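You operate a simulated robot arm through the tools that you are given. There is no shell and no other tool. Be economical: measure what you need, move in short steps, check, and stop when the job is done.

You are at the controls of a simulated robot arm. One attempt, no reset.

JOB
Change to the blue nest and load the wheel with the blue hub.
Fine: clamp the wheel and push the slide in; the nest goes where the tool cup was; stand the cup on the drill table.

It is judged by the outcome, as a careful person would: the job done as asked, and still so three seconds after it is handed in. It fails if anything else is knocked over, pushed out of place, dropped, spilled or broken.

ROBOT AND FRAMES
A 7-joint arm with a two-finger parallel gripper, fixed in place. Base frame: the origin is at the foot of the arm, x ahead of it, y to its left, z up; the work surface is at about z = 740. Units: mm, degrees, N and s.
With the tool pointing down near the work surface it reaches from about 300 to 680 mm from the base axis. Its first joint turns from -66.0 to 66.0 degrees. Payload 1.57 kg.
The TCP is the grasp point between the finger pads, 30 mm short of the fingertips. In the tool frame z runs along the fingers and y along their closing line. Largest opening 110 mm; finger width 24, thickness 12; the body of the gripper, 48 by 112 mm, starts 78 mm behind the TCP.
Orientation is that of the tool frame in the base frame, as a unit quaternion [x, y, z, w]. With the fingers straight down and closing along the base's y, the tool's x points along the base's -x, its y along +y and its z along -z.

CONTROLS
- The arm moves only by the tool servo_tool. Its arguments are lists of equal length, an entry for each row: "grip": the closure, from 0 (fully open) to 1 (shut); "delta_pos": the shift along the tool's x, y, z in mm, a list of three; "rot": the turn, a rotation vector about the tool's x, y, z in degrees, a list of three. In form: {"grip": [grip, ...], "delta_pos": [[dx, dy, dz], ...], "rot": [[rx, ry, rz], ...]}. A call has 1 to 12 rows; each row shifts and turns the commanded pose from where the row before left it, along the tool's axes as they then stand. A row lasts 0.2 s, in which the tool goes at most 50 mm and 8.6 degrees; a call with a longer step from one row to the next is refused whole, and so is a gripper value outside its range. A pose out of reach is approached as far as the arm can. The call stops where the force on the tool passes 90 N (or 10 N more than at its start, if that is more) or the arm is blocked; 0.2 s more then pass. Each finger travels about 108 mm/s and halts on what it meets, pressing with about 23 N; the grip force reading is that of the motor and also rises with nothing between the fingers. The clock runs only during rows and for 0.2 s after the last one: add rows that do not move to give the fingers time. It gives the time, the measured TCP pose, the force on the tool (base axes), the opening and the grip force at its end, in the units of the frame above (readings bear some noise).
- Cameras (640 x 400 px; columns grow to the right, rows downward): "scene" is fixed at [167.2, -378.3, 1403.7]; the picture's right is [0.86, -0.52, 0.00], its down [-0.23, -0.39, -0.89] and it looks along [0.46, 0.76, -0.45] (base axes); focal length 288 px, centre (320, 200). "wrist" rides on the gripper at [70, 16, -141] in the tool frame; the picture's right is [-0.23, 0.97, 0.00], its down [-0.85, -0.20, -0.48] and it looks along [-0.47, -0.11, 0.88] (tool axes); focal length 222 px, centre (320, 200). There is no depth. A picture from a camera that has moved, and an enlarged one, comes with that camera's place and axes in the base frame and with its lens. The place of the scene camera against the robot may be out by one fixed shift of up to 18 mm in any direction.
- capture(camera): a new picture of that camera. It takes no simulated time.
- zoom(camera, box): a new picture of the part [left, top, right, bottom] of that camera's present view, enlarged. It takes no simulated time.
- finish_job(): hands the job in; it is judged then, once.

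Work in short steps. Places have to be worked out from the pictures, the camera data and where the tool is seen: move nearer, look again, correct. Check each grasp and each placing, and mend what went wrong. You have 120 turns and 76 pictures in all, those below and enlarged ones among them. Open the gripper and draw the arm clear of the work before you hand the job in, unless the task says otherwise; then end with one line.

The tools are called after "Emit:" by a JSON object that holds its "method" and its "body". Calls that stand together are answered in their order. servo_tool: Moves the arm, as the interface text tells. Its arguments: {"type":"object","properties":{"grip":{"type":"array","items":{"type":"number"}},"delta_pos":{"type":"array","items":{"type":"array","items":{"type":"number"}}},"rot":{"type":"array","items":{"type":"array","items":{"type":"number"}}}},"required":["grip","delta_pos","rot"]} The other tools are called the same way: capture (camera) takes a picture; zoom (camera, box) takes an enlarged picture of a part of a camera's view; finish_job () hands the job in.

At the start:

```text
time_s: 0.0
eef_pos: [358.1, -45.1, 1303.3]
ee_rot: [-0.001, 1.0, -0.001, 0.0]
force: [-0.1, -0.6, -0.4]
width: 110.3
finger_force: 0.0
```

scene: 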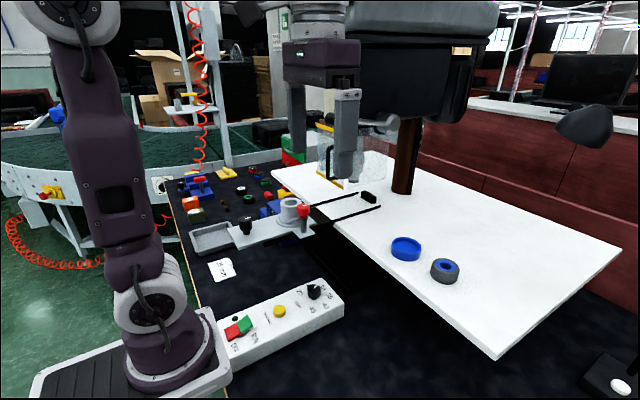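
wrist: 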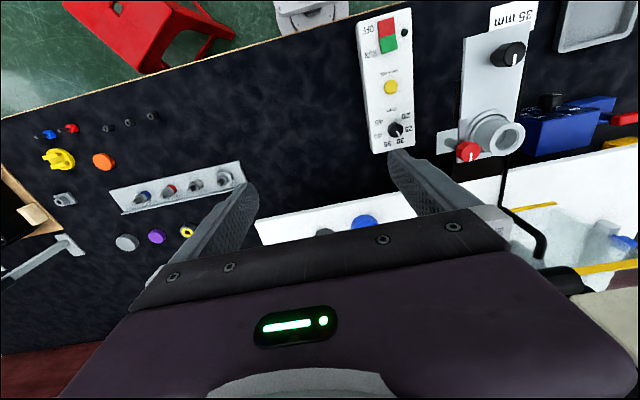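

I start with enlarged views of the slide fixture and the drill table.

Emit:
{"method": "zoom", "body": {"camera": "scene", "box": [180, 160, 400, 298]}}

Emit:
{"method": "zoom", "body": {"camera": "scene", "box": [360, 210, 500, 298]}}

Emit:
{"method": "zoom", "body": {"camera": "wrist", "box": [340, 0, 640, 188]}}

Emit:
{"method": "zoom", "body": {"camera": "wrist", "box": [0, 90, 260, 252]}}

```text
2.90 times, centred on (290, 229) of scene
camera zoom: at [167.2, -378.3, 1403.7], right [0.86, -0.52, 0.0], down [-0.23, -0.39, -0.89], along [0.46, 0.76, -0.45], focal length 835 px, centre (407, 116)
```

zoom: 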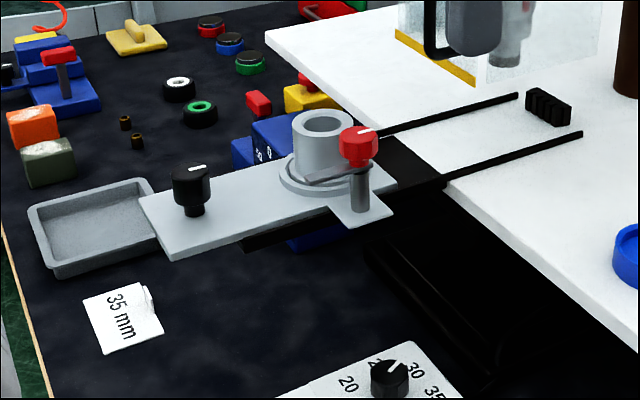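

```text
4.55 times, centred on (430, 254) of scene
camera zoom: at [167.2, -378.3, 1403.7], right [0.86, -0.52, 0.0], down [-0.23, -0.39, -0.89], along [0.46, 0.76, -0.45], focal length 1309 px, centre (-180, -46)
```

zoom: 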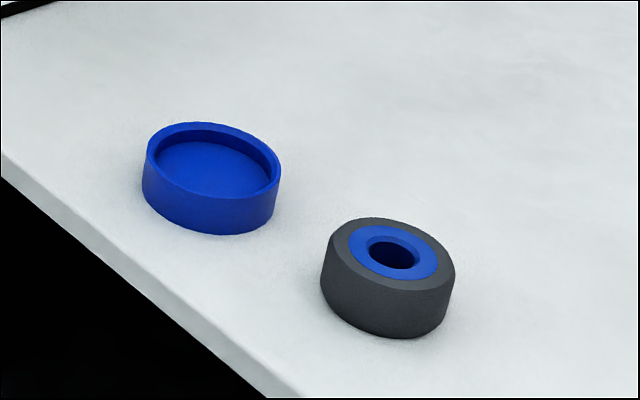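

```text
2.13 times, centred on (490, 94) of wrist
camera zoom: at [287.2, -29.1, 1446.0], right [0.23, 0.97, 0.0], down [0.85, -0.2, 0.48], along [0.47, -0.11, -0.88], focal length 473 px, centre (-42, 426)
```

zoom: 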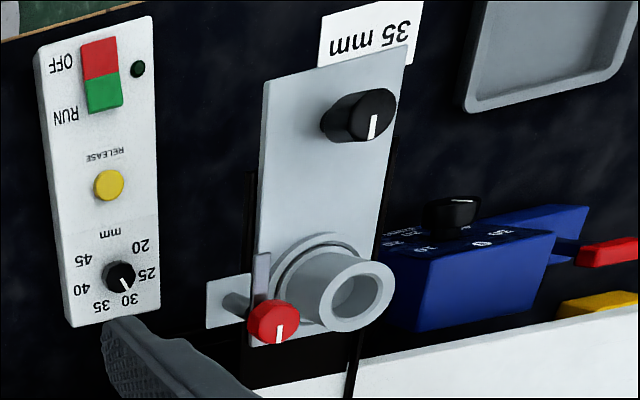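

```text
2.46 times, centred on (130, 171) of wrist
camera zoom: at [287.2, -29.1, 1446.0], right [0.23, 0.97, 0.0], down [0.85, -0.2, 0.48], along [0.47, -0.11, -0.88], focal length 547 px, centre (788, 271)
```

zoom: 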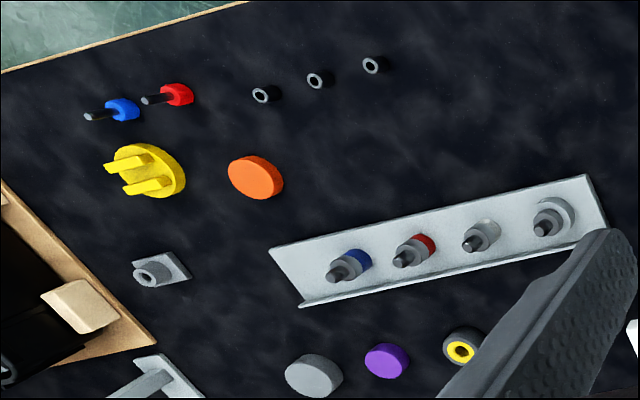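

The fixture seems to stand on the raised drill table at about z 950–1000. I tilt the tool forward in free air so the wrist camera sees the table better.

Emit:
{"method": "servo_tool", "body": {"grip": [0, 0, 0, 0], "delta_pos": [[0, 40, 0], [0, 40, 0], [0, 40, 0], [0, 0, 0]], "rot": [[0, -8.4, 0], [0, -8.4, 0], [0, -8.4, 0], [0, 0, 0]]}}

Emit:
{"method": "capture", "body": {"camera": "wrist"}}

```text
time_s: 1.0
eef_pos: [357.4, 75.6, 1302.5]
ee_rot: [0.001, 0.976, 0.0, 0.219]
force: [-0.4, 0.9, -0.1]
width: 109.9
finger_force: 0.1
```

```text
69 pictures are left
camera wrist: at [232.4, 91.2, 1402.1], right [0.21, 0.97, 0.1], down [0.57, -0.2, 0.8], along [0.8, -0.11, -0.59], focal length 222 px, centre (320, 200)
```

wrist: 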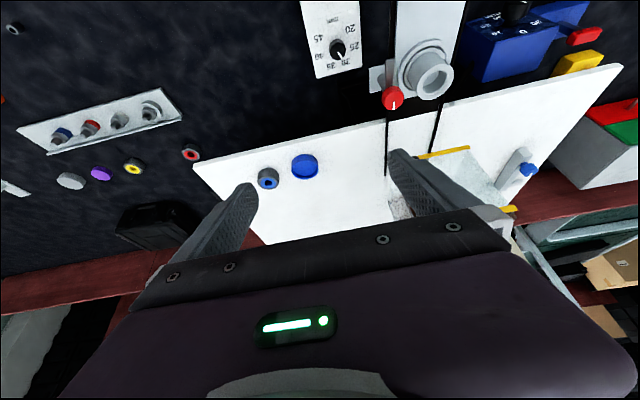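

Triangulated: nest near (640,5,~988 top), wheel near (657,−100,~990), cup top near (460,278,1030). Now I close in on the fixture from the base side to see the clamp.

Emit:
{"method": "servo_tool", "body": {"grip": [0, 0, 0, 0, 0, 0], "delta_pos": [[10, 35, 17.4], [10, 35, 17.4], [10, 35, 17.4], [10, 35, 17.4], [10, 35, 17.4], [0, 0, 0]], "rot": [[0, 0, 0], [0, 0, 0], [0, 0, 0], [0, 0, 0], [0, 0, 0], [0, 0, 0]]}}

Emit:
{"method": "capture", "body": {"camera": "wrist"}}

Emit:
{"method": "capture", "body": {"camera": "scene"}}

```text
time_s: 2.4
eef_pos: [349.7, 252.2, 1202.9]
ee_rot: [0.001, 0.976, -0.001, 0.218]
force: [0.2, 0.5, 0.7]
width: 110.0
finger_force: 0.1
```

```text
68 pictures are left
camera wrist: at [224.8, 267.9, 1302.7], right [0.21, 0.97, 0.1], down [0.57, -0.2, 0.8], along [0.8, -0.11, -0.6], focal length 222 px, centre (320, 200)
```

wrist: 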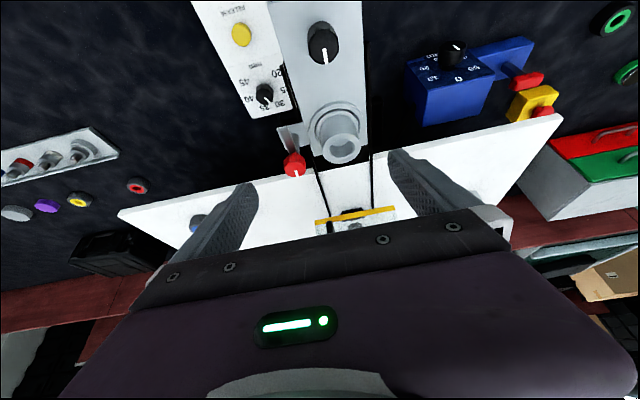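

```text
67 pictures are left
```

scene: 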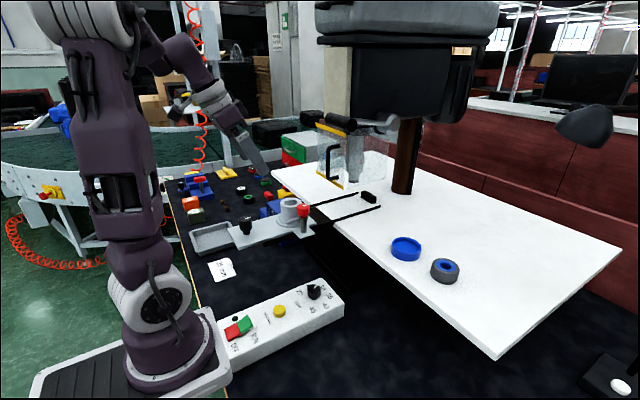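

A close look at the clamp, cup and the slide knob.

Emit:
{"method": "zoom", "body": {"camera": "wrist", "box": [220, 0, 460, 230]}}

Emit:
{"method": "zoom", "body": {"camera": "scene", "box": [220, 110, 400, 250]}}

```text
1.74 times, centred on (340, 115) of wrist
camera zoom: at [224.8, 267.9, 1302.7], right [0.21, 0.97, 0.1], down [0.57, -0.2, 0.8], along [0.8, -0.11, -0.6], focal length 386 px, centre (285, 348)
```

zoom: 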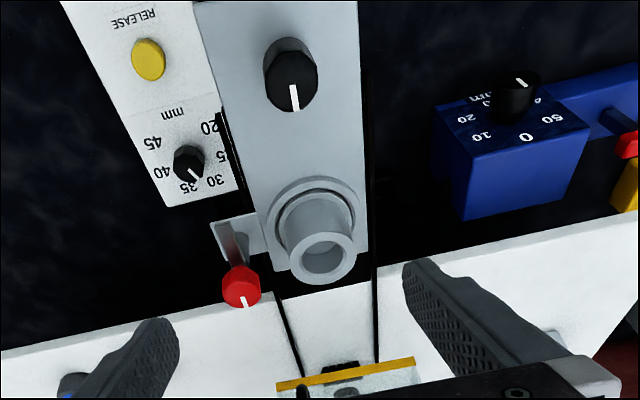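

```text
2.86 times, centred on (310, 180) of scene
camera zoom: at [167.2, -378.2, 1403.7], right [0.86, -0.52, 0.0], down [-0.23, -0.39, -0.89], along [0.46, 0.76, -0.45], focal length 823 px, centre (349, 257)
```

zoom: 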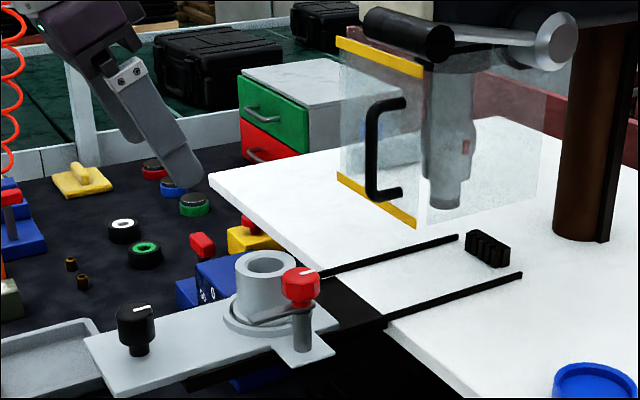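

The clamp arm is swung open (lying along −x beside the cup), and the guard's front face is at about x 597. I'll bring the tool upright and yaw it −90° so the fingers close along x, clear of the red knob.

Emit:
{"method": "servo_tool", "body": {"grip": [0, 0, 0, 0], "delta_pos": [[0, 0, 0], [0, 0, 0], [0, 0, 0], [0, 0, 0]], "rot": [[0, 8.4, 0], [0, 8.4, 0], [0, 8.4, 0], [0, 0, 0]]}}

Emit:
{"method": "servo_tool", "body": {"grip": [0, 0, 0, 0, 0, 0, 0, 0, 0, 0, 0, 0], "delta_pos": [[0, 0, 0], [0, 0, 0], [0, 0, 0], [0, 0, 0], [0, 0, 0], [0, 0, 0], [0, 0, 0], [0, 0, 0], [0, 0, 0], [0, 0, 0], [0, 0, 0], [0, 0, 0]], "rot": [[0, 0, -8.18], [0, 0, -8.18], [0, 0, -8.18], [0, 0, -8.18], [0, 0, -8.18], [0, 0, -8.18], [0, 0, -8.18], [0, 0, -8.18], [0, 0, -8.18], [0, 0, -8.18], [0, 0, -8.2], [0, 0, 0]]}}

Emit:
{"method": "capture", "body": {"camera": "wrist"}}

```text
time_s: 3.4
eef_pos: [350.7, 251.9, 1203.0]
ee_rot: [-0.001, 1.0, 0.0, -0.001]
force: [-0.7, 0.5, -0.3]
width: 109.9
finger_force: 0.0
```

```text
time_s: 6.0
eef_pos: [350.3, 252.2, 1202.6]
ee_rot: [0.708, -0.707, 0.001, 0.0]
force: [0.0, 0.1, 0.0]
width: 109.9
finger_force: 0.1
```

```text
64 pictures are left
camera wrist: at [332.7, 180.0, 1345.4], right [-0.97, 0.23, 0.0], down [0.2, 0.86, 0.48], along [0.11, 0.47, -0.88], focal length 222 px, centre (320, 200)
```

wrist: 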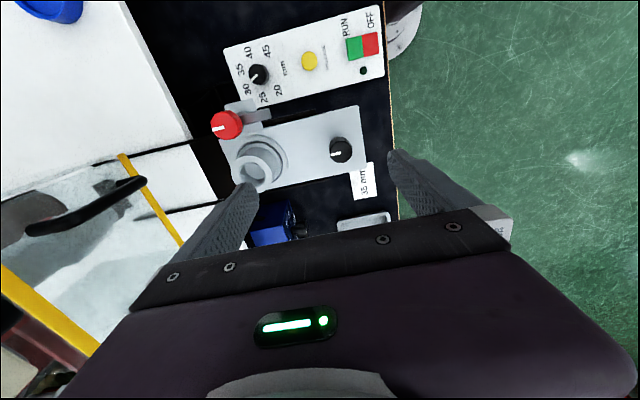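

Cup top now estimated at (461,278,~1033). Moving to about 100 mm above it.

Emit:
{"method": "servo_tool", "body": {"grip": [0, 0, 0, 0], "delta_pos": [[-9, -37, 24], [-9, -37, 24], [-8, -37, 24], [0, 0, 0]], "rot": [[0, 0, 0], [0, 0, 0], [0, 0, 0], [0, 0, 0]]}}

Emit:
{"method": "capture", "body": {"camera": "wrist"}}

Emit:
{"method": "zoom", "body": {"camera": "scene", "box": [220, 110, 400, 250]}}

```text
time_s: 7.0
eef_pos: [461.4, 276.3, 1131.9]
ee_rot: [0.707, -0.707, 0.0, 0.0]
force: [-0.1, -0.6, 0.3]
width: 110.1
finger_force: 0.1
```

```text
63 pictures are left
camera wrist: at [444.2, 205.2, 1274.1], right [-0.97, 0.23, 0.0], down [0.2, 0.86, 0.48], along [0.11, 0.47, -0.88], focal length 222 px, centre (320, 200)
```

wrist: 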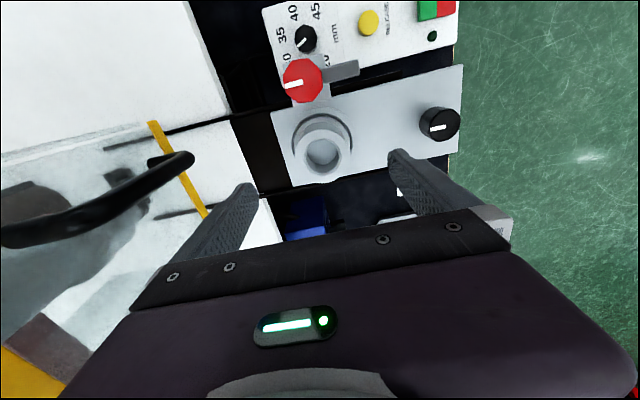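

```text
2.86 times, centred on (310, 180) of scene
camera zoom: at [167.2, -378.3, 1403.7], right [0.86, -0.52, 0.0], down [-0.23, -0.39, -0.89], along [0.46, 0.76, -0.45], focal length 823 px, centre (349, 257)
```

zoom: 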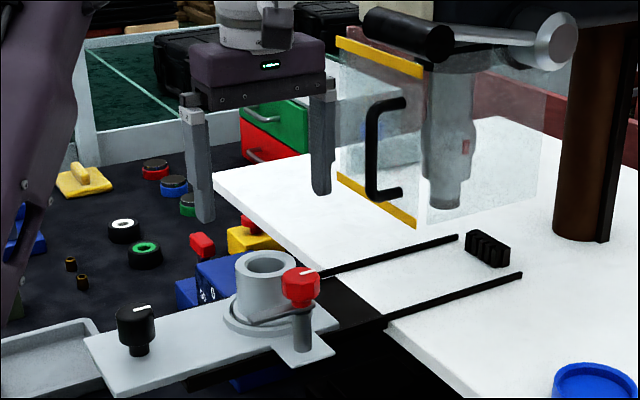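

Zooming for accurate measurements of cup, ring and knob.

Emit:
{"method": "zoom", "body": {"camera": "wrist", "box": [250, 40, 480, 200]}}

```text
2.50 times, centred on (365, 120) of wrist
camera zoom: at [444.2, 205.2, 1274.1], right [-0.97, 0.23, 0.0], down [0.2, 0.86, 0.48], along [0.11, 0.47, -0.88], focal length 555 px, centre (208, 400)
```

zoom: 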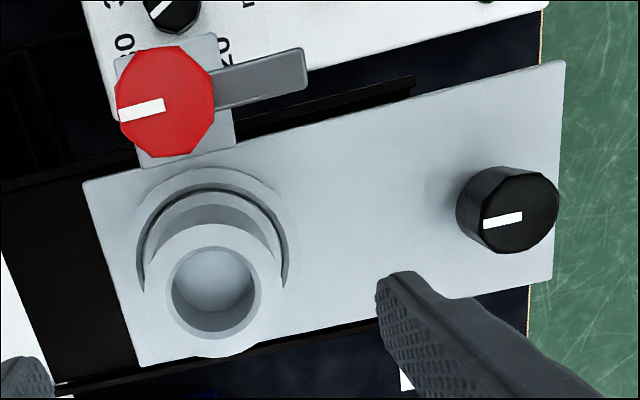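

Cup: about 61 mm diameter, centre (459.5,280), rim z≈1033. I descend with fingers open to TCP z≈1026.

Emit:
{"method": "servo_tool", "body": {"grip": [0, 0, 0, 0, 0, 0], "delta_pos": [[-3.7, 1.9, 25], [0, 0, 25], [0, 0, 25], [0, 0, 16], [0, 0, 15], [0, 0, 0]], "rot": [[0, 0, 0], [0, 0, 0], [0, 0, 0], [0, 0, 0], [0, 0, 0], [0, 0, 0]]}}

Emit:
{"method": "capture", "body": {"camera": "wrist"}}

Emit:
{"method": "zoom", "body": {"camera": "scene", "box": [220, 110, 400, 250]}}

```text
time_s: 8.4
eef_pos: [459.7, 279.8, 1026.8]
ee_rot: [0.707, -0.707, -0.001, 0.0]
force: [0.5, -0.5, -0.7]
width: 110.0
finger_force: 0.0
```

```text
60 pictures are left
camera wrist: at [442.0, 209.6, 1169.4], right [-0.97, 0.23, 0.0], down [0.2, 0.86, 0.48], along [0.11, 0.47, -0.88], focal length 222 px, centre (320, 200)
```

wrist: 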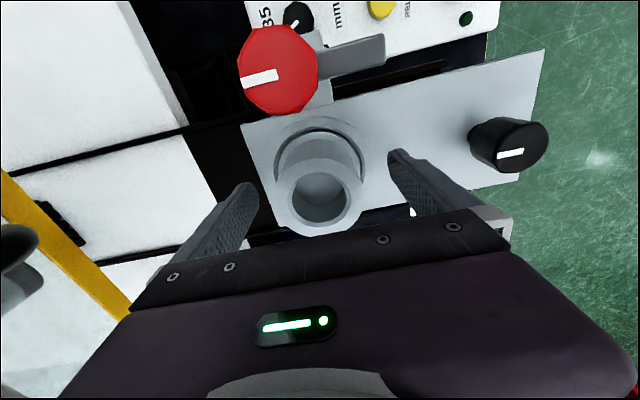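

```text
2.86 times, centred on (310, 180) of scene
camera zoom: at [167.2, -378.3, 1403.7], right [0.86, -0.52, 0.0], down [-0.23, -0.39, -0.89], along [0.46, 0.76, -0.45], focal length 823 px, centre (349, 257)
```

zoom: 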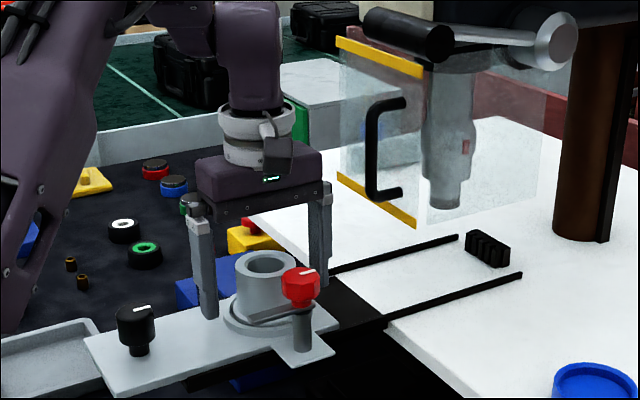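

Cup centred between the fingers. Closing.

Emit:
{"method": "servo_tool", "body": {"grip": [0.3, 0.6, 1, 1, 1], "delta_pos": [[0, 0, 0], [0, 0, 0], [0, 0, 0], [0, 0, 0], [0, 0, 0]], "rot": [[0, 0, 0], [0, 0, 0], [0, 0, 0], [0, 0, 0], [0, 0, 0]]}}

Emit:
{"method": "servo_tool", "body": {"grip": [1, 1, 1, 1], "delta_pos": [[0, 0, -8], [0, 0, -12], [0, 0, -20], [0, 0, 0]], "rot": [[0, 0, 0], [0, 0, 0], [0, 0, 0], [0, 0, 0]]}}

Emit:
{"method": "zoom", "body": {"camera": "scene", "box": [220, 110, 400, 250]}}

Emit:
{"method": "capture", "body": {"camera": "wrist"}}

```text
time_s: 9.6
eef_pos: [458.4, 281.5, 1027.0]
ee_rot: [-0.707, 0.707, 0.0, 0.0]
force: [0.9, -1.4, -0.7]
width: 66.6
finger_force: 22.6
```

```text
time_s: 10.6
eef_pos: [458.1, 279.1, 1066.2]
ee_rot: [-0.707, 0.707, 0.0, 0.0]
force: [-0.6, -0.3, -2.5]
width: 59.8
finger_force: 23.0
```

```text
2.86 times, centred on (310, 180) of scene
camera zoom: at [167.2, -378.2, 1403.7], right [0.86, -0.52, 0.0], down [-0.23, -0.39, -0.89], along [0.46, 0.76, -0.45], focal length 823 px, centre (349, 257)
```

zoom: 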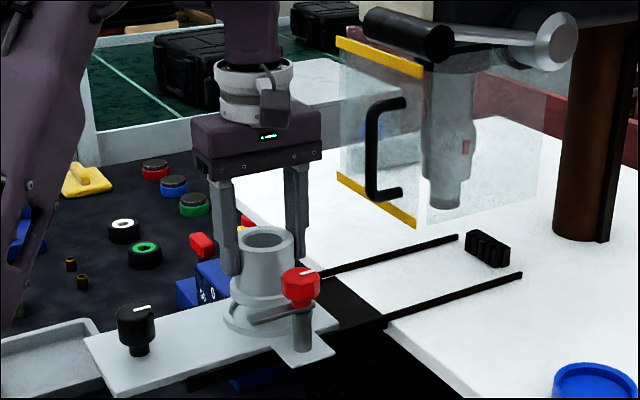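

```text
57 pictures are left
camera wrist: at [441.2, 209.3, 1209.8], right [-0.97, 0.23, 0.0], down [0.2, 0.86, 0.48], along [0.11, 0.47, -0.88], focal length 222 px, centre (320, 200)
```

wrist: 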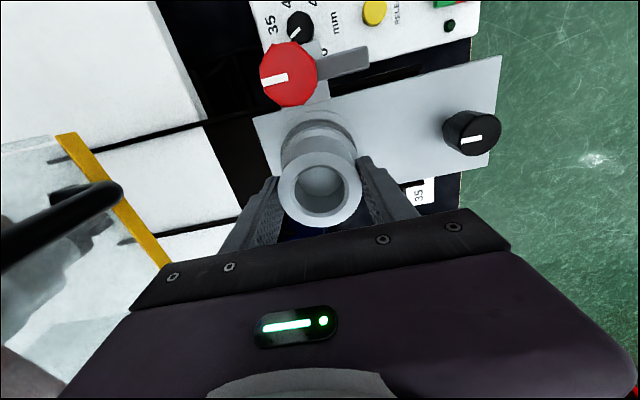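

The cup is coming up, though it seems to have slid slightly in the grip before seating at 60 mm width. I lift further and check for slipping.

Emit:
{"method": "servo_tool", "body": {"grip": [1, 1, 1, 1], "delta_pos": [[0, 0, -15], [0, 0, -20], [0, 0, -20], [0, 0, 0]], "rot": [[0, 0, 0], [0, 0, 0], [0, 0, 0], [0, 0, 0]]}}

Emit:
{"method": "zoom", "body": {"camera": "scene", "box": [220, 110, 400, 250]}}

Emit:
{"method": "capture", "body": {"camera": "wrist"}}

```text
time_s: 11.6
eef_pos: [458.8, 279.9, 1121.8]
ee_rot: [0.707, -0.707, 0.0, 0.001]
force: [-0.4, 0.4, -2.3]
width: 59.8
finger_force: 23.3
```

```text
2.86 times, centred on (310, 180) of scene
camera zoom: at [167.2, -378.2, 1403.7], right [0.86, -0.52, 0.0], down [-0.23, -0.39, -0.89], along [0.46, 0.76, -0.45], focal length 823 px, centre (349, 257)
```

zoom: 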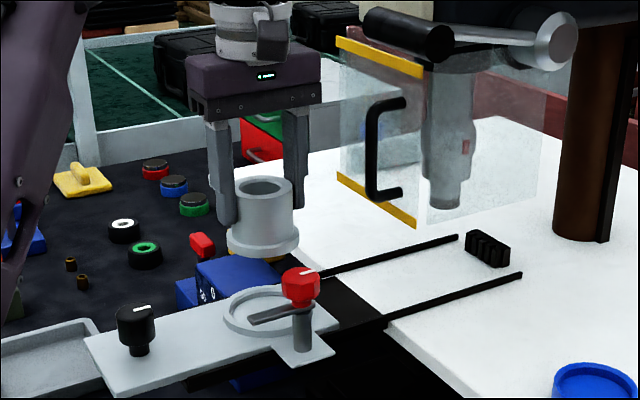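

```text
55 pictures are left
camera wrist: at [441.7, 209.5, 1264.1], right [-0.97, 0.23, 0.0], down [0.2, 0.86, 0.48], along [0.11, 0.47, -0.88], focal length 222 px, centre (320, 200)
```

wrist: 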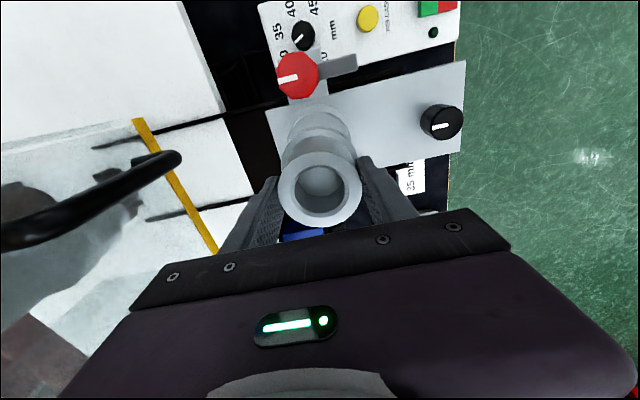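

Cup is held stably. I raise it a little, carry it over to y≈100 behind the guard-free zone, then forward over the table at x≈625.

Emit:
{"method": "servo_tool", "body": {"grip": [1, 1, 1, 1, 1, 1, 1, 1], "delta_pos": [[0, 0, -25], [30, 0, 0], [30, 0, 0], [30, 0, 0], [30, 0, 0], [30, 0, 0], [30, 0, 0], [0, 0, 0]], "rot": [[0, 0, 0], [0, 0, 0], [0, 0, 0], [0, 0, 0], [0, 0, 0], [0, 0, 0], [0, 0, 0], [0, 0, 0]]}}

Emit:
{"method": "servo_tool", "body": {"grip": [1, 1, 1, 1, 1, 1, 1], "delta_pos": [[0, -28, 0], [0, -28, 0], [0, -28, 0], [0, -28, 0], [0, -28, 0], [0, -26, 0], [0, 0, 0]], "rot": [[0, 0, 0], [0, 0, 0], [0, 0, 0], [0, 0, 0], [0, 0, 0], [0, 0, 0], [0, 0, 0]]}}

Emit:
{"method": "capture", "body": {"camera": "scene"}}

Emit:
{"method": "capture", "body": {"camera": "wrist"}}

```text
time_s: 13.4
eef_pos: [457.9, 101.8, 1144.4]
ee_rot: [-0.707, 0.707, -0.001, 0.0]
force: [0.0, -0.2, -2.9]
width: 59.8
finger_force: 23.6
```

```text
time_s: 13.8
eef_pos: [474.0, 101.8, 1143.7]
ee_rot: [0.707, -0.707, -0.009, 0.013]
force: [-73.8, -15.3, 8.0]
width: 59.6
finger_force: 22.8
stopped in row 2: the force on the tool passed its limit (the readings are from after the stop); the commanded pose is now the measured one
```

```text
54 pictures are left
```

scene: 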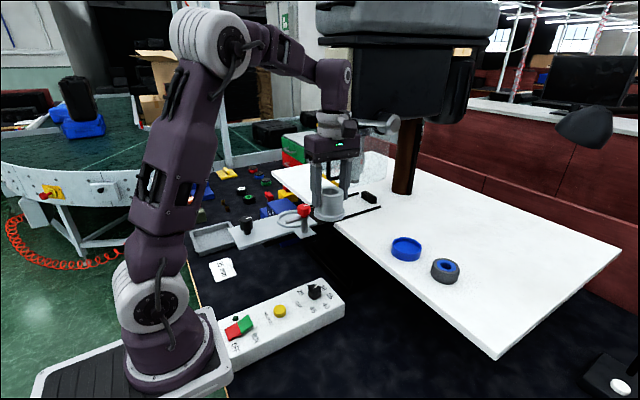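

```text
53 pictures are left
camera wrist: at [460.1, 30.9, 1287.6], right [-0.97, 0.23, 0.03], down [0.21, 0.86, 0.47], along [0.08, 0.46, -0.88], focal length 222 px, centre (320, 200)
```

wrist: 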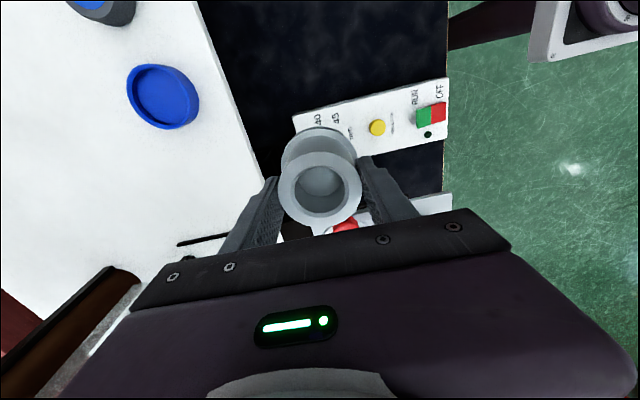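

The wrist struck something at (≈510, ~140, ~1280): the drill's feed lever sticks out there. I back off straight, level the tool, and will instead place the cup on the far −y side of the table, well away from the lever.

Emit:
{"method": "servo_tool", "body": {"grip": [1, 1, 1], "delta_pos": [[0, 12, 0], [0, 15, 0], [0, 0, 0]], "rot": [[0, 0, 0], [1.8, -0.3, 0], [0, 0, 0]]}}

Emit:
{"method": "servo_tool", "body": {"grip": [1, 1, 1, 1, 1, 1, 1, 1, 1, 1, 1], "delta_pos": [[30, 0, 0], [30, 0, 0], [30, 0, 0], [30, 0, 0], [30, 0, 0], [30, 0, 0], [30, 0, 0], [30, 0, 0], [30, 0, 0], [31, 0, 0], [0, 0, 0]], "rot": [[0, 0, 0], [0, 0, 0], [0, 0, 0], [0, 0, 0], [0, 0, 0], [0, 0, 0], [0, 0, 0], [0, 0, 0], [0, 0, 0], [0, 0, 0], [0, 0, 0]]}}

Emit:
{"method": "capture", "body": {"camera": "scene"}}

```text
time_s: 14.7
eef_pos: [450.7, 100.9, 1143.4]
ee_rot: [-0.707, 0.708, 0.0, 0.002]
force: [-0.2, -0.5, -3.5]
width: 59.5
finger_force: 23.1
```

```text
time_s: 17.1
eef_pos: [453.7, -199.2, 1144.1]
ee_rot: [0.708, -0.706, 0.0, -0.002]
force: [0.0, -0.1, -2.7]
width: 59.5
finger_force: 23.2
```

```text
52 pictures are left
```

scene: 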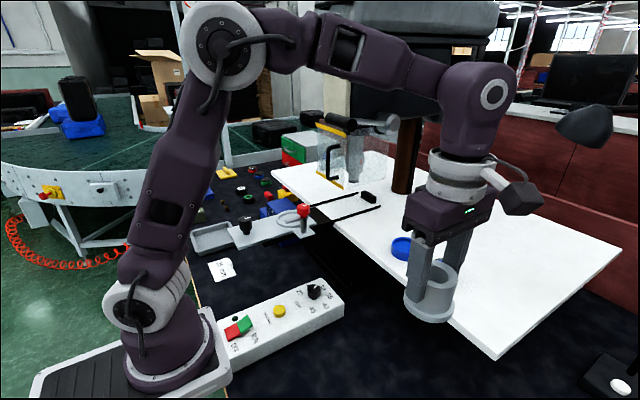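

The lever looks back in place. Moving forward over the table at y≈−200 with a check.

Emit:
{"method": "servo_tool", "body": {"grip": [1, 1, 1, 1, 1, 1, 1], "delta_pos": [[0, -28, 0], [0, -28, 0], [0, -28, 0], [0, -28, 0], [0, -28, 0], [0, -28, 0], [0, 0, 0]], "rot": [[0, 0, 0], [0, 0, 0], [0, 0, 0], [0, 0, 0], [0, 0, 0], [0, 0, 0], [0, 0, 0]]}}

Emit:
{"method": "capture", "body": {"camera": "scene"}}

Emit:
{"method": "capture", "body": {"camera": "wrist"}}

```text
time_s: 18.6
eef_pos: [596.9, -194.8, 1145.9]
ee_rot: [-0.707, 0.707, 0.001, 0.001]
force: [0.6, -0.5, -2.9]
width: 60.0
finger_force: 23.1
out of reach, approached as far as the arm can: row 6
```

```text
51 pictures are left
```

scene: 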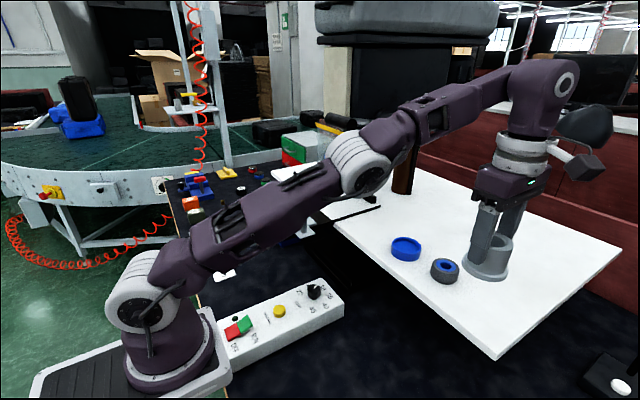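

```text
50 pictures are left
camera wrist: at [579.4, -266.2, 1287.9], right [-0.97, 0.23, 0.0], down [0.2, 0.85, 0.48], along [0.11, 0.47, -0.88], focal length 222 px, centre (320, 200)
```

wrist: 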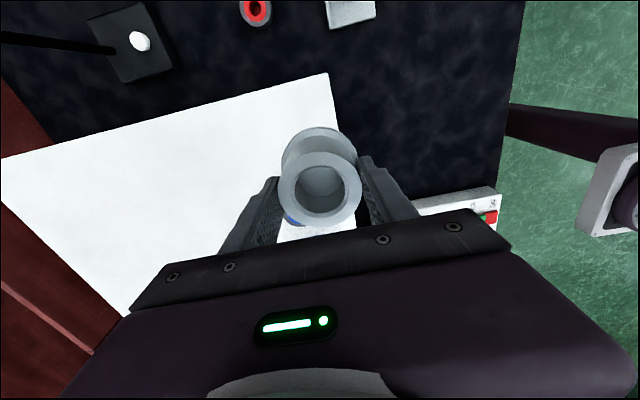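

Reach-limited at this height; I descend to z≈1055, where reach grows.

Emit:
{"method": "servo_tool", "body": {"grip": [1, 1, 1, 1, 1], "delta_pos": [[0, 0, 25], [0, 0, 25], [0, 0, 20], [0, 0, 20], [0, 0, 0]], "rot": [[0, 0, 0], [0, 0, 0], [0, 0, 0], [0, 0, 0], [0, 0, 0]]}}

Emit:
{"method": "capture", "body": {"camera": "wrist"}}

```text
time_s: 19.9
eef_pos: [597.8, -195.4, 1053.6]
ee_rot: [0.707, -0.707, 0.0, -0.002]
force: [-0.4, 0.1, -2.1]
width: 59.6
finger_force: 22.4
```

```text
49 pictures are left
camera wrist: at [579.7, -266.8, 1196.5], right [-0.97, 0.23, 0.0], down [0.2, 0.85, 0.48], along [0.11, 0.47, -0.88], focal length 222 px, centre (320, 200)
```

wrist: 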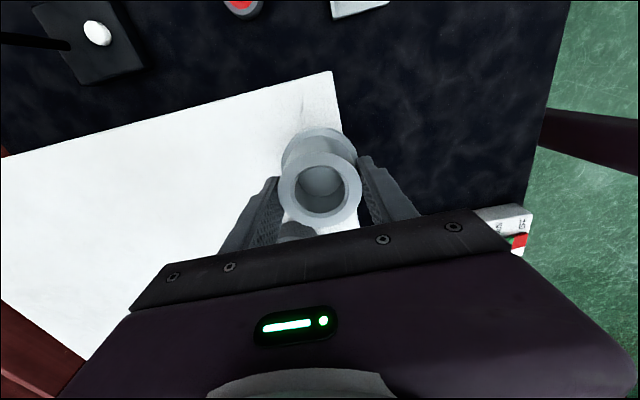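

Table corner at (570,−269), so I want the cup around x≈628. Moving forward 32 mm.

Emit:
{"method": "servo_tool", "body": {"grip": [1, 1, 1, 1], "delta_pos": [[2, -11, 0], [2, -11, 0], [1, -10, 0], [0, 0, 0]], "rot": [[0, 0, 0], [0, 0, 0], [0, 0, 0], [0, 0, 0]]}}

```text
time_s: 20.9
eef_pos: [629.3, -200.6, 1054.5]
ee_rot: [0.707, -0.707, 0.0, -0.002]
force: [0.0, -0.3, -1.7]
width: 59.8
finger_force: 23.2
```

Good: (629,−201). Now lower gradually toward contact (expected near TCP z≈1017).

Emit:
{"method": "servo_tool", "body": {"grip": [1, 1, 1, 1], "delta_pos": [[0, 0, 12], [0, 0, 10], [0, 0, 8], [0, 0, 0]], "rot": [[0, 0, 0], [0, 0, 0], [0, 0, 0], [0, 0, 0]]}}

Emit:
{"method": "zoom", "body": {"camera": "scene", "box": [400, 180, 560, 300]}}

```text
time_s: 21.9
eef_pos: [630.4, -199.3, 1027.1]
ee_rot: [-0.707, 0.707, -0.003, 0.002]
force: [-2.5, -0.7, 29.2]
width: 60.0
finger_force: 22.9
```

```text
3.33 times, centred on (480, 240) of scene
camera zoom: at [166.5, -378.1, 1403.9], right [0.86, -0.52, 0.0], down [-0.23, -0.39, -0.89], along [0.46, 0.76, -0.45], focal length 960 px, centre (-213, 67)
```

zoom: 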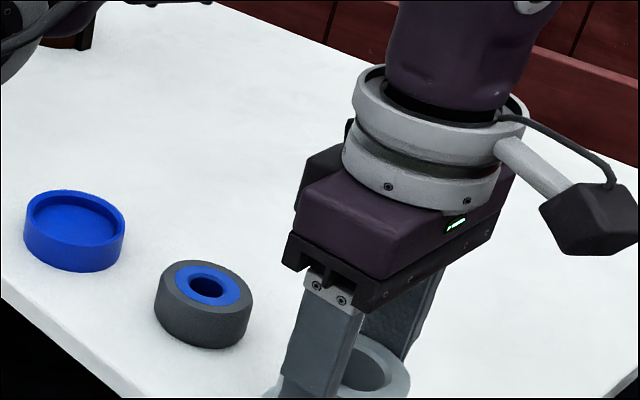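

Contact at TCP z≈1027 (29 N up): cup stands on the table. Release and lift.

Emit:
{"method": "servo_tool", "body": {"grip": [1, 0.7, 0.4, 0, 0, 0], "delta_pos": [[0, 0, -2], [0, 0, 0], [0, 0, 0], [0, 0, 0], [0, 0, 0], [0, 0, 0]], "rot": [[0, 0, 0], [0, 0, 0], [0, 0, 0], [0, 0, 0], [0, 0, 0], [0, 0, 0]]}}

Emit:
{"method": "servo_tool", "body": {"grip": [0, 0, 0, 0, 0, 0], "delta_pos": [[0, 0, -10], [0, 0, -20], [0, 4, -25], [0, 4, -25], [0, 4, -15], [0, 0, 0]], "rot": [[0, 0, 0], [0, 0, 0], [0, 0, 0], [0, 0, 0], [0, 0, 0], [0, 0, 0]]}}

Emit:
{"method": "capture", "body": {"camera": "wrist"}}

Emit:
{"method": "capture", "body": {"camera": "scene"}}

```text
time_s: 23.2
eef_pos: [629.4, -199.2, 1025.8]
ee_rot: [-0.707, 0.707, -0.001, 0.002]
force: [0.3, 0.7, 0.9]
width: 109.8
finger_force: 0.1
```

```text
time_s: 24.6
eef_pos: [615.9, -199.1, 1113.2]
ee_rot: [0.707, -0.707, 0.001, -0.002]
force: [0.4, -0.2, 0.0]
width: 109.9
finger_force: 0.0
out of reach, approached as far as the arm can: row 4, 5
```

```text
47 pictures are left
camera wrist: at [597.4, -270.8, 1255.9], right [-0.97, 0.23, 0.0], down [0.2, 0.86, 0.48], along [0.11, 0.47, -0.88], focal length 222 px, centre (320, 200)
```

wrist: 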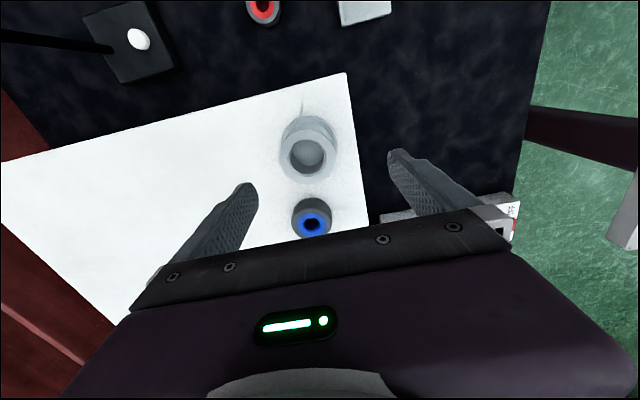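

```text
46 pictures are left
```

scene: 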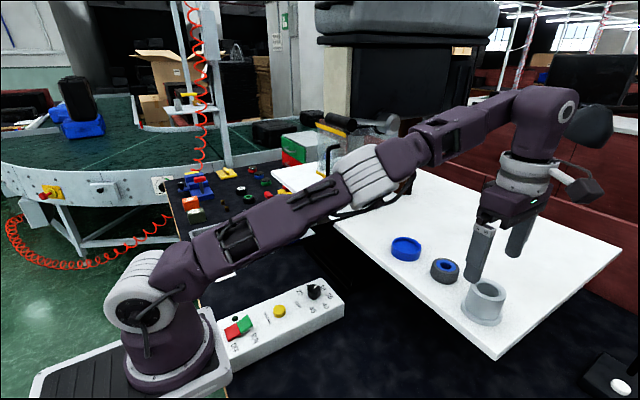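

Cup stands upright. Next: move over toward the nest (y≈0), staying high, and measure it.

Emit:
{"method": "servo_tool", "body": {"grip": [0, 0, 0, 0, 0, 0, 0, 0], "delta_pos": [[-30, 2, 0], [-30, 0, 0], [-30, 0, 0], [-30, 0, 0], [-30, 0, 0], [-25, 0, 0], [-25, 0, 0], [0, 0, 0]], "rot": [[0, 0, 0], [0, 0, 0], [0, 0, 0], [0, 0, 0], [0, 0, 0], [0, 0, 0], [0, 0, 0], [0, 0, 0]]}}

Emit:
{"method": "capture", "body": {"camera": "wrist"}}

Emit:
{"method": "zoom", "body": {"camera": "wrist", "box": [220, 60, 400, 230]}}

Emit:
{"method": "capture", "body": {"camera": "scene"}}

```text
time_s: 26.4
eef_pos: [614.4, 1.0, 1113.0]
ee_rot: [0.707, -0.707, 0.001, -0.001]
force: [0.5, 0.6, 0.2]
width: 110.2
finger_force: 0.3
```

```text
45 pictures are left
camera wrist: at [595.7, -69.8, 1255.8], right [-0.97, 0.23, 0.0], down [0.2, 0.85, 0.48], along [0.11, 0.47, -0.88], focal length 222 px, centre (320, 200)
```

wrist: 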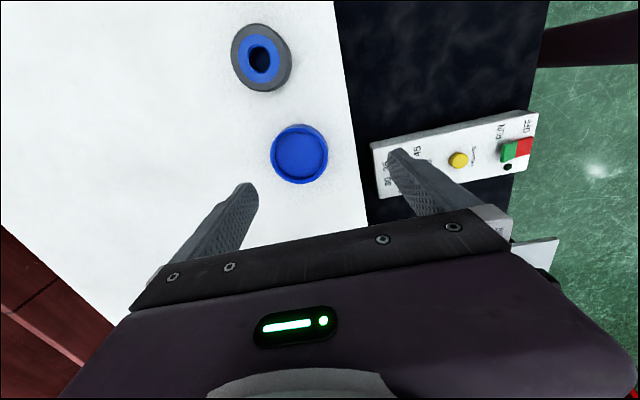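

```text
2.35 times, centred on (310, 145) of wrist
camera zoom: at [595.7, -69.8, 1255.8], right [-0.97, 0.23, 0.0], down [0.2, 0.85, 0.48], along [0.11, 0.47, -0.88], focal length 523 px, centre (344, 329)
```

zoom: 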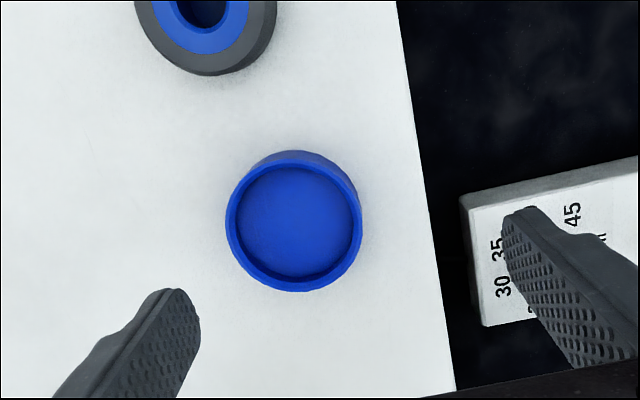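

```text
43 pictures are left
```

scene: 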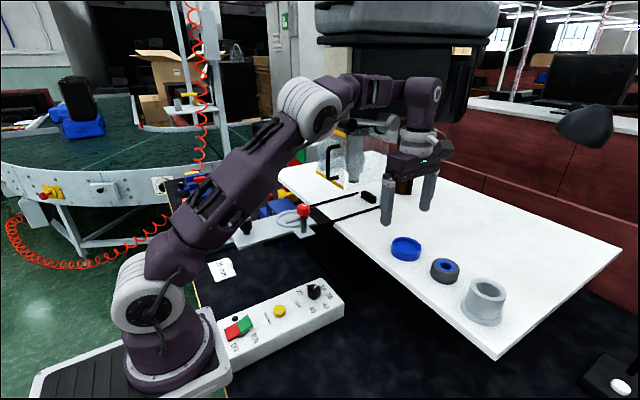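

Nest rim centre ≈(641,7,985), outer diameter ≈72 mm. I move above it and descend to TCP z≈1003 with fingers open.

Emit:
{"method": "servo_tool", "body": {"grip": [0, 0, 0, 0, 0, 0, 0], "delta_pos": [[0, 0, 25], [0, 0, 25], [-3, -13, 10], [-3, -13, 15], [0, 0, 15], [0, 0, 15], [0, 0, 0]], "rot": [[0, 0, 0], [0, 0, 0], [0, 0, 0], [0, 0, 0], [0, 0, 0], [0, 0, 0], [0, 0, 0]]}}

Emit:
{"method": "capture", "body": {"camera": "wrist"}}

Emit:
{"method": "zoom", "body": {"camera": "scene", "box": [340, 150, 500, 290]}}

```text
time_s: 28.1
eef_pos: [639.1, 8.3, 1007.3]
ee_rot: [0.707, -0.707, 0.001, -0.001]
force: [-0.2, 0.0, -0.1]
width: 110.3
finger_force: 0.2
```

```text
42 pictures are left
camera wrist: at [621.4, -64.0, 1150.4], right [-0.97, 0.23, 0.0], down [0.2, 0.85, 0.48], along [0.11, 0.47, -0.88], focal length 222 px, centre (320, 200)
```

wrist: 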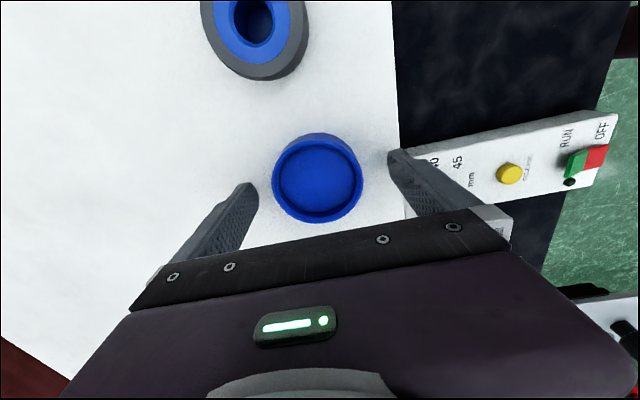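

```text
2.86 times, centred on (420, 220) of scene
camera zoom: at [167.2, -378.3, 1403.7], right [0.86, -0.52, 0.0], down [-0.23, -0.39, -0.89], along [0.46, 0.76, -0.45], focal length 823 px, centre (34, 143)
```

zoom: 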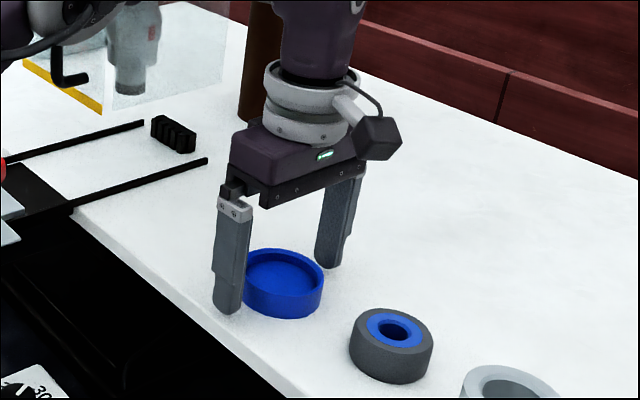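

Aligned (nest at (640,7)). Lower 6 mm more, close, and check.

Emit:
{"method": "servo_tool", "body": {"grip": [0, 0.2, 0.5, 1, 1, 1, 1], "delta_pos": [[1.3, -1, 6], [0, 0, 0], [0, 0, 0], [0, 0, 0], [0, 0, 0], [0, 0, 0], [0, 0, 0]], "rot": [[0, 0, 0], [0, 0, 0], [0, 0, 0], [0, 0, 0], [0, 0, 0], [0, 0, 0], [0, 0, 0]]}}

Emit:
{"method": "servo_tool", "body": {"grip": [1, 1, 1, 1, 1], "delta_pos": [[0, 0, -8], [0, 0, -12], [0, 0, -20], [0, 0, -20], [0, 0, 0]], "rot": [[0, 0, 0], [0, 0, 0], [0, 0, 0], [0, 0, 0], [0, 0, 0]]}}

Emit:
{"method": "zoom", "body": {"camera": "scene", "box": [340, 150, 500, 290]}}

Emit:
{"method": "capture", "body": {"camera": "wrist"}}

```text
time_s: 29.6
eef_pos: [639.8, 5.5, 1002.2]
ee_rot: [-0.706, 0.708, -0.002, 0.003]
force: [0.4, 0.0, 0.1]
width: 71.2
finger_force: 22.4
```

```text
time_s: 30.9
eef_pos: [639.7, 7.1, 1064.6]
ee_rot: [0.708, -0.706, 0.001, -0.002]
force: [0.0, -0.5, -1.6]
width: 71.3
finger_force: 23.0
```

```text
2.86 times, centred on (420, 220) of scene
camera zoom: at [167.2, -378.3, 1403.7], right [0.86, -0.52, 0.0], down [-0.23, -0.39, -0.89], along [0.46, 0.76, -0.45], focal length 823 px, centre (34, 143)
```

zoom: 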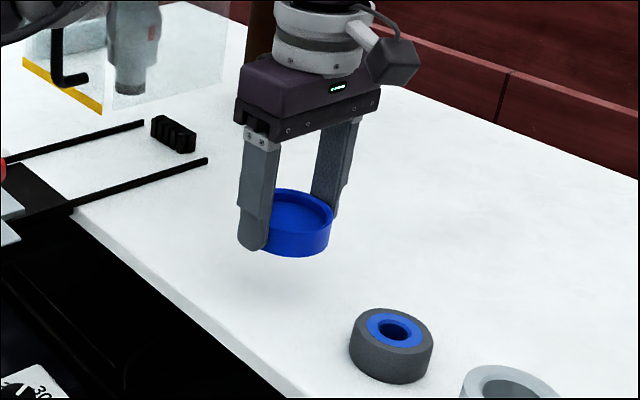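

```text
39 pictures are left
camera wrist: at [621.6, -64.1, 1206.8], right [-0.97, 0.23, 0.0], down [0.2, 0.85, 0.48], along [0.11, 0.47, -0.88], focal length 222 px, centre (320, 200)
```

wrist: 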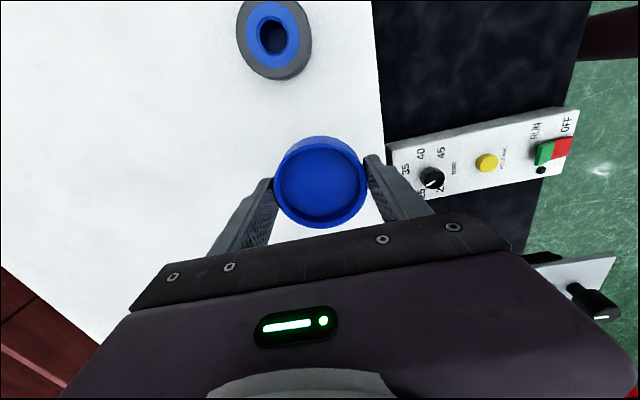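

Nest is held (71 mm). Retract to x≈450 while rising to z≈1140, then sweep to y≈279, keeping clear of the feed lever.

Emit:
{"method": "servo_tool", "body": {"grip": [1, 1, 1, 1, 1, 1, 1, 1], "delta_pos": [[0, 27, -5], [0, 27, -10], [0, 27, -12], [0, 27, -12], [0, 27, -12], [0, 27, -12], [0, 28, -12], [0, 0, 0]], "rot": [[0, 0, 0], [0, 0, 0], [0, 0, 0], [0, 0, 0], [0, 0, 0], [0, 0, 0], [0, 0, 0], [0, 0, 0]]}}

Emit:
{"method": "servo_tool", "body": {"grip": [1, 1, 1, 1, 1, 1, 1, 1, 1, 1], "delta_pos": [[-30, 0, 0], [-30, 0, 0], [-30, 0, 0], [-30, 0, 0], [-30, 0, 0], [-30, 0, 0], [-30, 0, 0], [-30, 0, 0], [-32, 0, 0], [0, 0, 0]], "rot": [[0, 0, 0], [0, 0, 0], [0, 0, 0], [0, 0, 0], [0, 0, 0], [0, 0, 0], [0, 0, 0], [0, 0, 0], [0, 0, 0], [0, 0, 0]]}}

Emit:
{"method": "capture", "body": {"camera": "wrist"}}

Emit:
{"method": "zoom", "body": {"camera": "scene", "box": [220, 110, 400, 250]}}

```text
time_s: 32.6
eef_pos: [448.0, 7.8, 1137.3]
ee_rot: [-0.707, 0.707, -0.001, 0.002]
force: [-0.6, -0.3, -1.3]
width: 71.4
finger_force: 22.8
```

```text
time_s: 34.9
eef_pos: [450.5, 280.7, 1136.8]
ee_rot: [0.707, -0.707, 0.002, -0.001]
force: [0.6, -0.2, -0.9]
width: 71.2
finger_force: 22.6
```

```text
38 pictures are left
camera wrist: at [432.7, 209.2, 1279.7], right [-0.97, 0.23, 0.0], down [0.2, 0.85, 0.48], along [0.11, 0.47, -0.88], focal length 222 px, centre (320, 200)
```

wrist: 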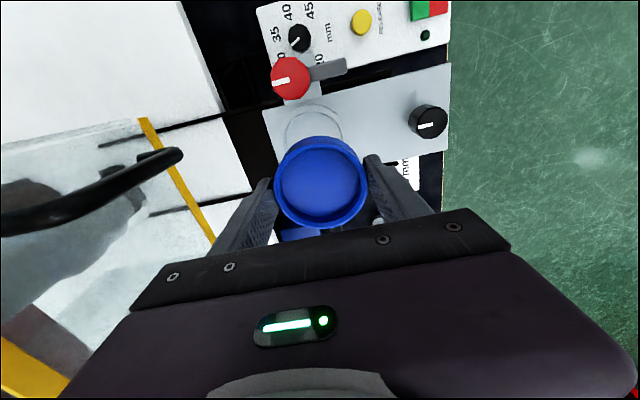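

```text
2.86 times, centred on (310, 180) of scene
camera zoom: at [167.2, -378.2, 1403.7], right [0.86, -0.52, 0.0], down [-0.23, -0.39, -0.89], along [0.46, 0.76, -0.45], focal length 823 px, centre (349, 257)
```

zoom: 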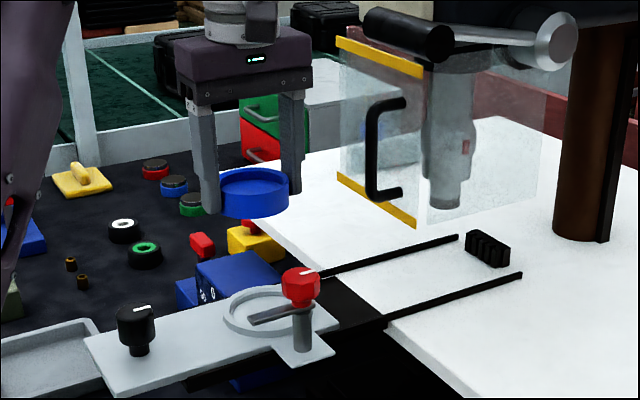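

Ring centre is consistent with (458.3,280). Align and descend to ~15 mm above seating.

Emit:
{"method": "servo_tool", "body": {"grip": [1, 1, 1, 1, 1, 1, 1], "delta_pos": [[0, -4, 20], [0, -4, 20], [0, 0, 20], [0, 0, 20], [0, 0, 15], [0, 0, 10], [0, 0, 0]], "rot": [[0, 0, 0], [0, 0, 0], [0, 0, 0], [0, 0, 0], [0, 0, 0], [0, 0, 0], [0, 0, 0]]}}

Emit:
{"method": "capture", "body": {"camera": "wrist"}}

Emit:
{"method": "zoom", "body": {"camera": "scene", "box": [240, 170, 340, 250]}}

```text
time_s: 36.5
eef_pos: [459.3, 278.4, 1034.0]
ee_rot: [-0.707, 0.707, -0.001, 0.001]
force: [0.5, -0.6, -0.4]
width: 71.2
finger_force: 23.0
```

```text
36 pictures are left
camera wrist: at [441.0, 207.2, 1175.9], right [-0.97, 0.23, 0.0], down [0.2, 0.85, 0.48], along [0.11, 0.47, -0.88], focal length 222 px, centre (320, 200)
```

wrist: 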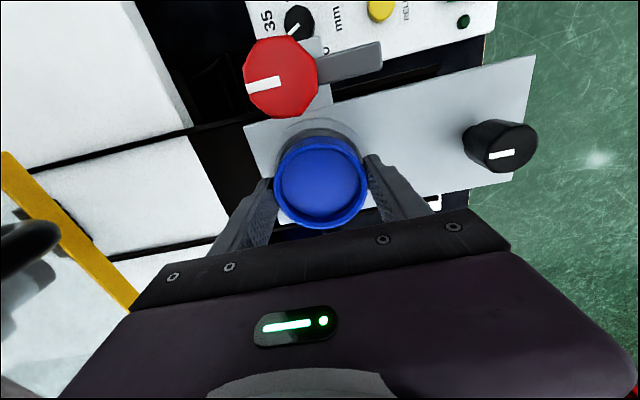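

```text
5.00 times, centred on (290, 210) of scene
camera zoom: at [167.2, -378.2, 1403.7], right [0.86, -0.52, 0.0], down [-0.23, -0.39, -0.89], along [0.46, 0.76, -0.45], focal length 1440 px, centre (470, 150)
```

zoom: 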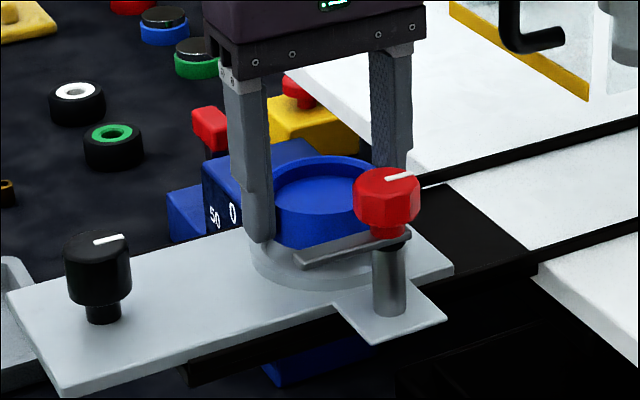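

Well aligned. Lowering gently to seat.

Emit:
{"method": "servo_tool", "body": {"grip": [1, 1, 1, 1, 1, 1], "delta_pos": [[0, 0, 8], [0, 0, 5], [0, 0, 3], [0, 0, 3], [0, 0, 3], [0, 0, 0]], "rot": [[0, 0, 0], [0, 0, 0], [0, 0, 0], [0, 0, 0], [0, 0, 0], [0, 0, 0]]}}

Emit:
{"method": "zoom", "body": {"camera": "scene", "box": [240, 170, 340, 250]}}

```text
time_s: 37.5
eef_pos: [460.1, 277.3, 1020.5]
ee_rot: [0.707, -0.707, 0.004, -0.007]
force: [-3.9, -7.2, 15.6]
width: 71.2
finger_force: 22.8
stopped in row 5: the force on the tool passed its limit (the readings are from after the stop); the commanded pose is now the measured one
```

```text
5.00 times, centred on (290, 210) of scene
camera zoom: at [166.9, -378.6, 1403.7], right [0.86, -0.52, 0.0], down [-0.23, -0.39, -0.89], along [0.46, 0.76, -0.45], focal length 1440 px, centre (470, 150)
```

zoom: 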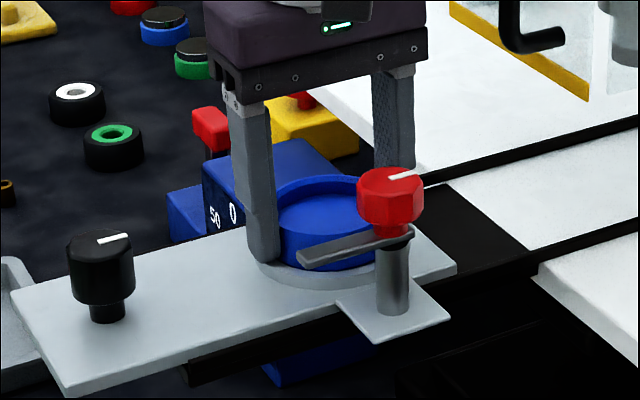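

Contact at 1020.5, and the slide nudged a few mm; the nest may be sitting on the lip. I look close up.

Emit:
{"method": "zoom", "body": {"camera": "wrist", "box": [230, 90, 410, 240]}}

```text
2.67 times, centred on (320, 165) of wrist
camera zoom: at [440.9, 206.3, 1162.6], right [-0.97, 0.23, -0.01], down [0.19, 0.85, 0.48], along [0.12, 0.47, -0.87], focal length 592 px, centre (320, 293)
```

zoom: 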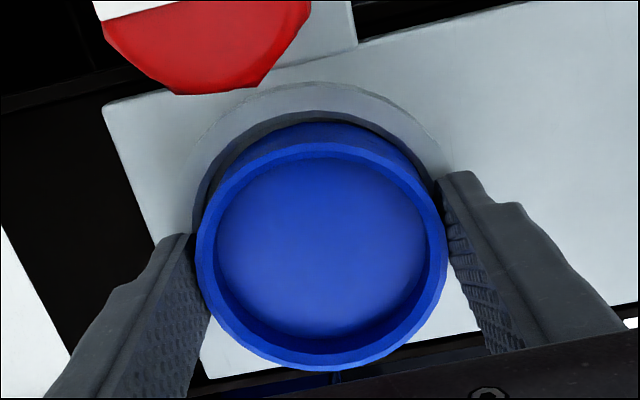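

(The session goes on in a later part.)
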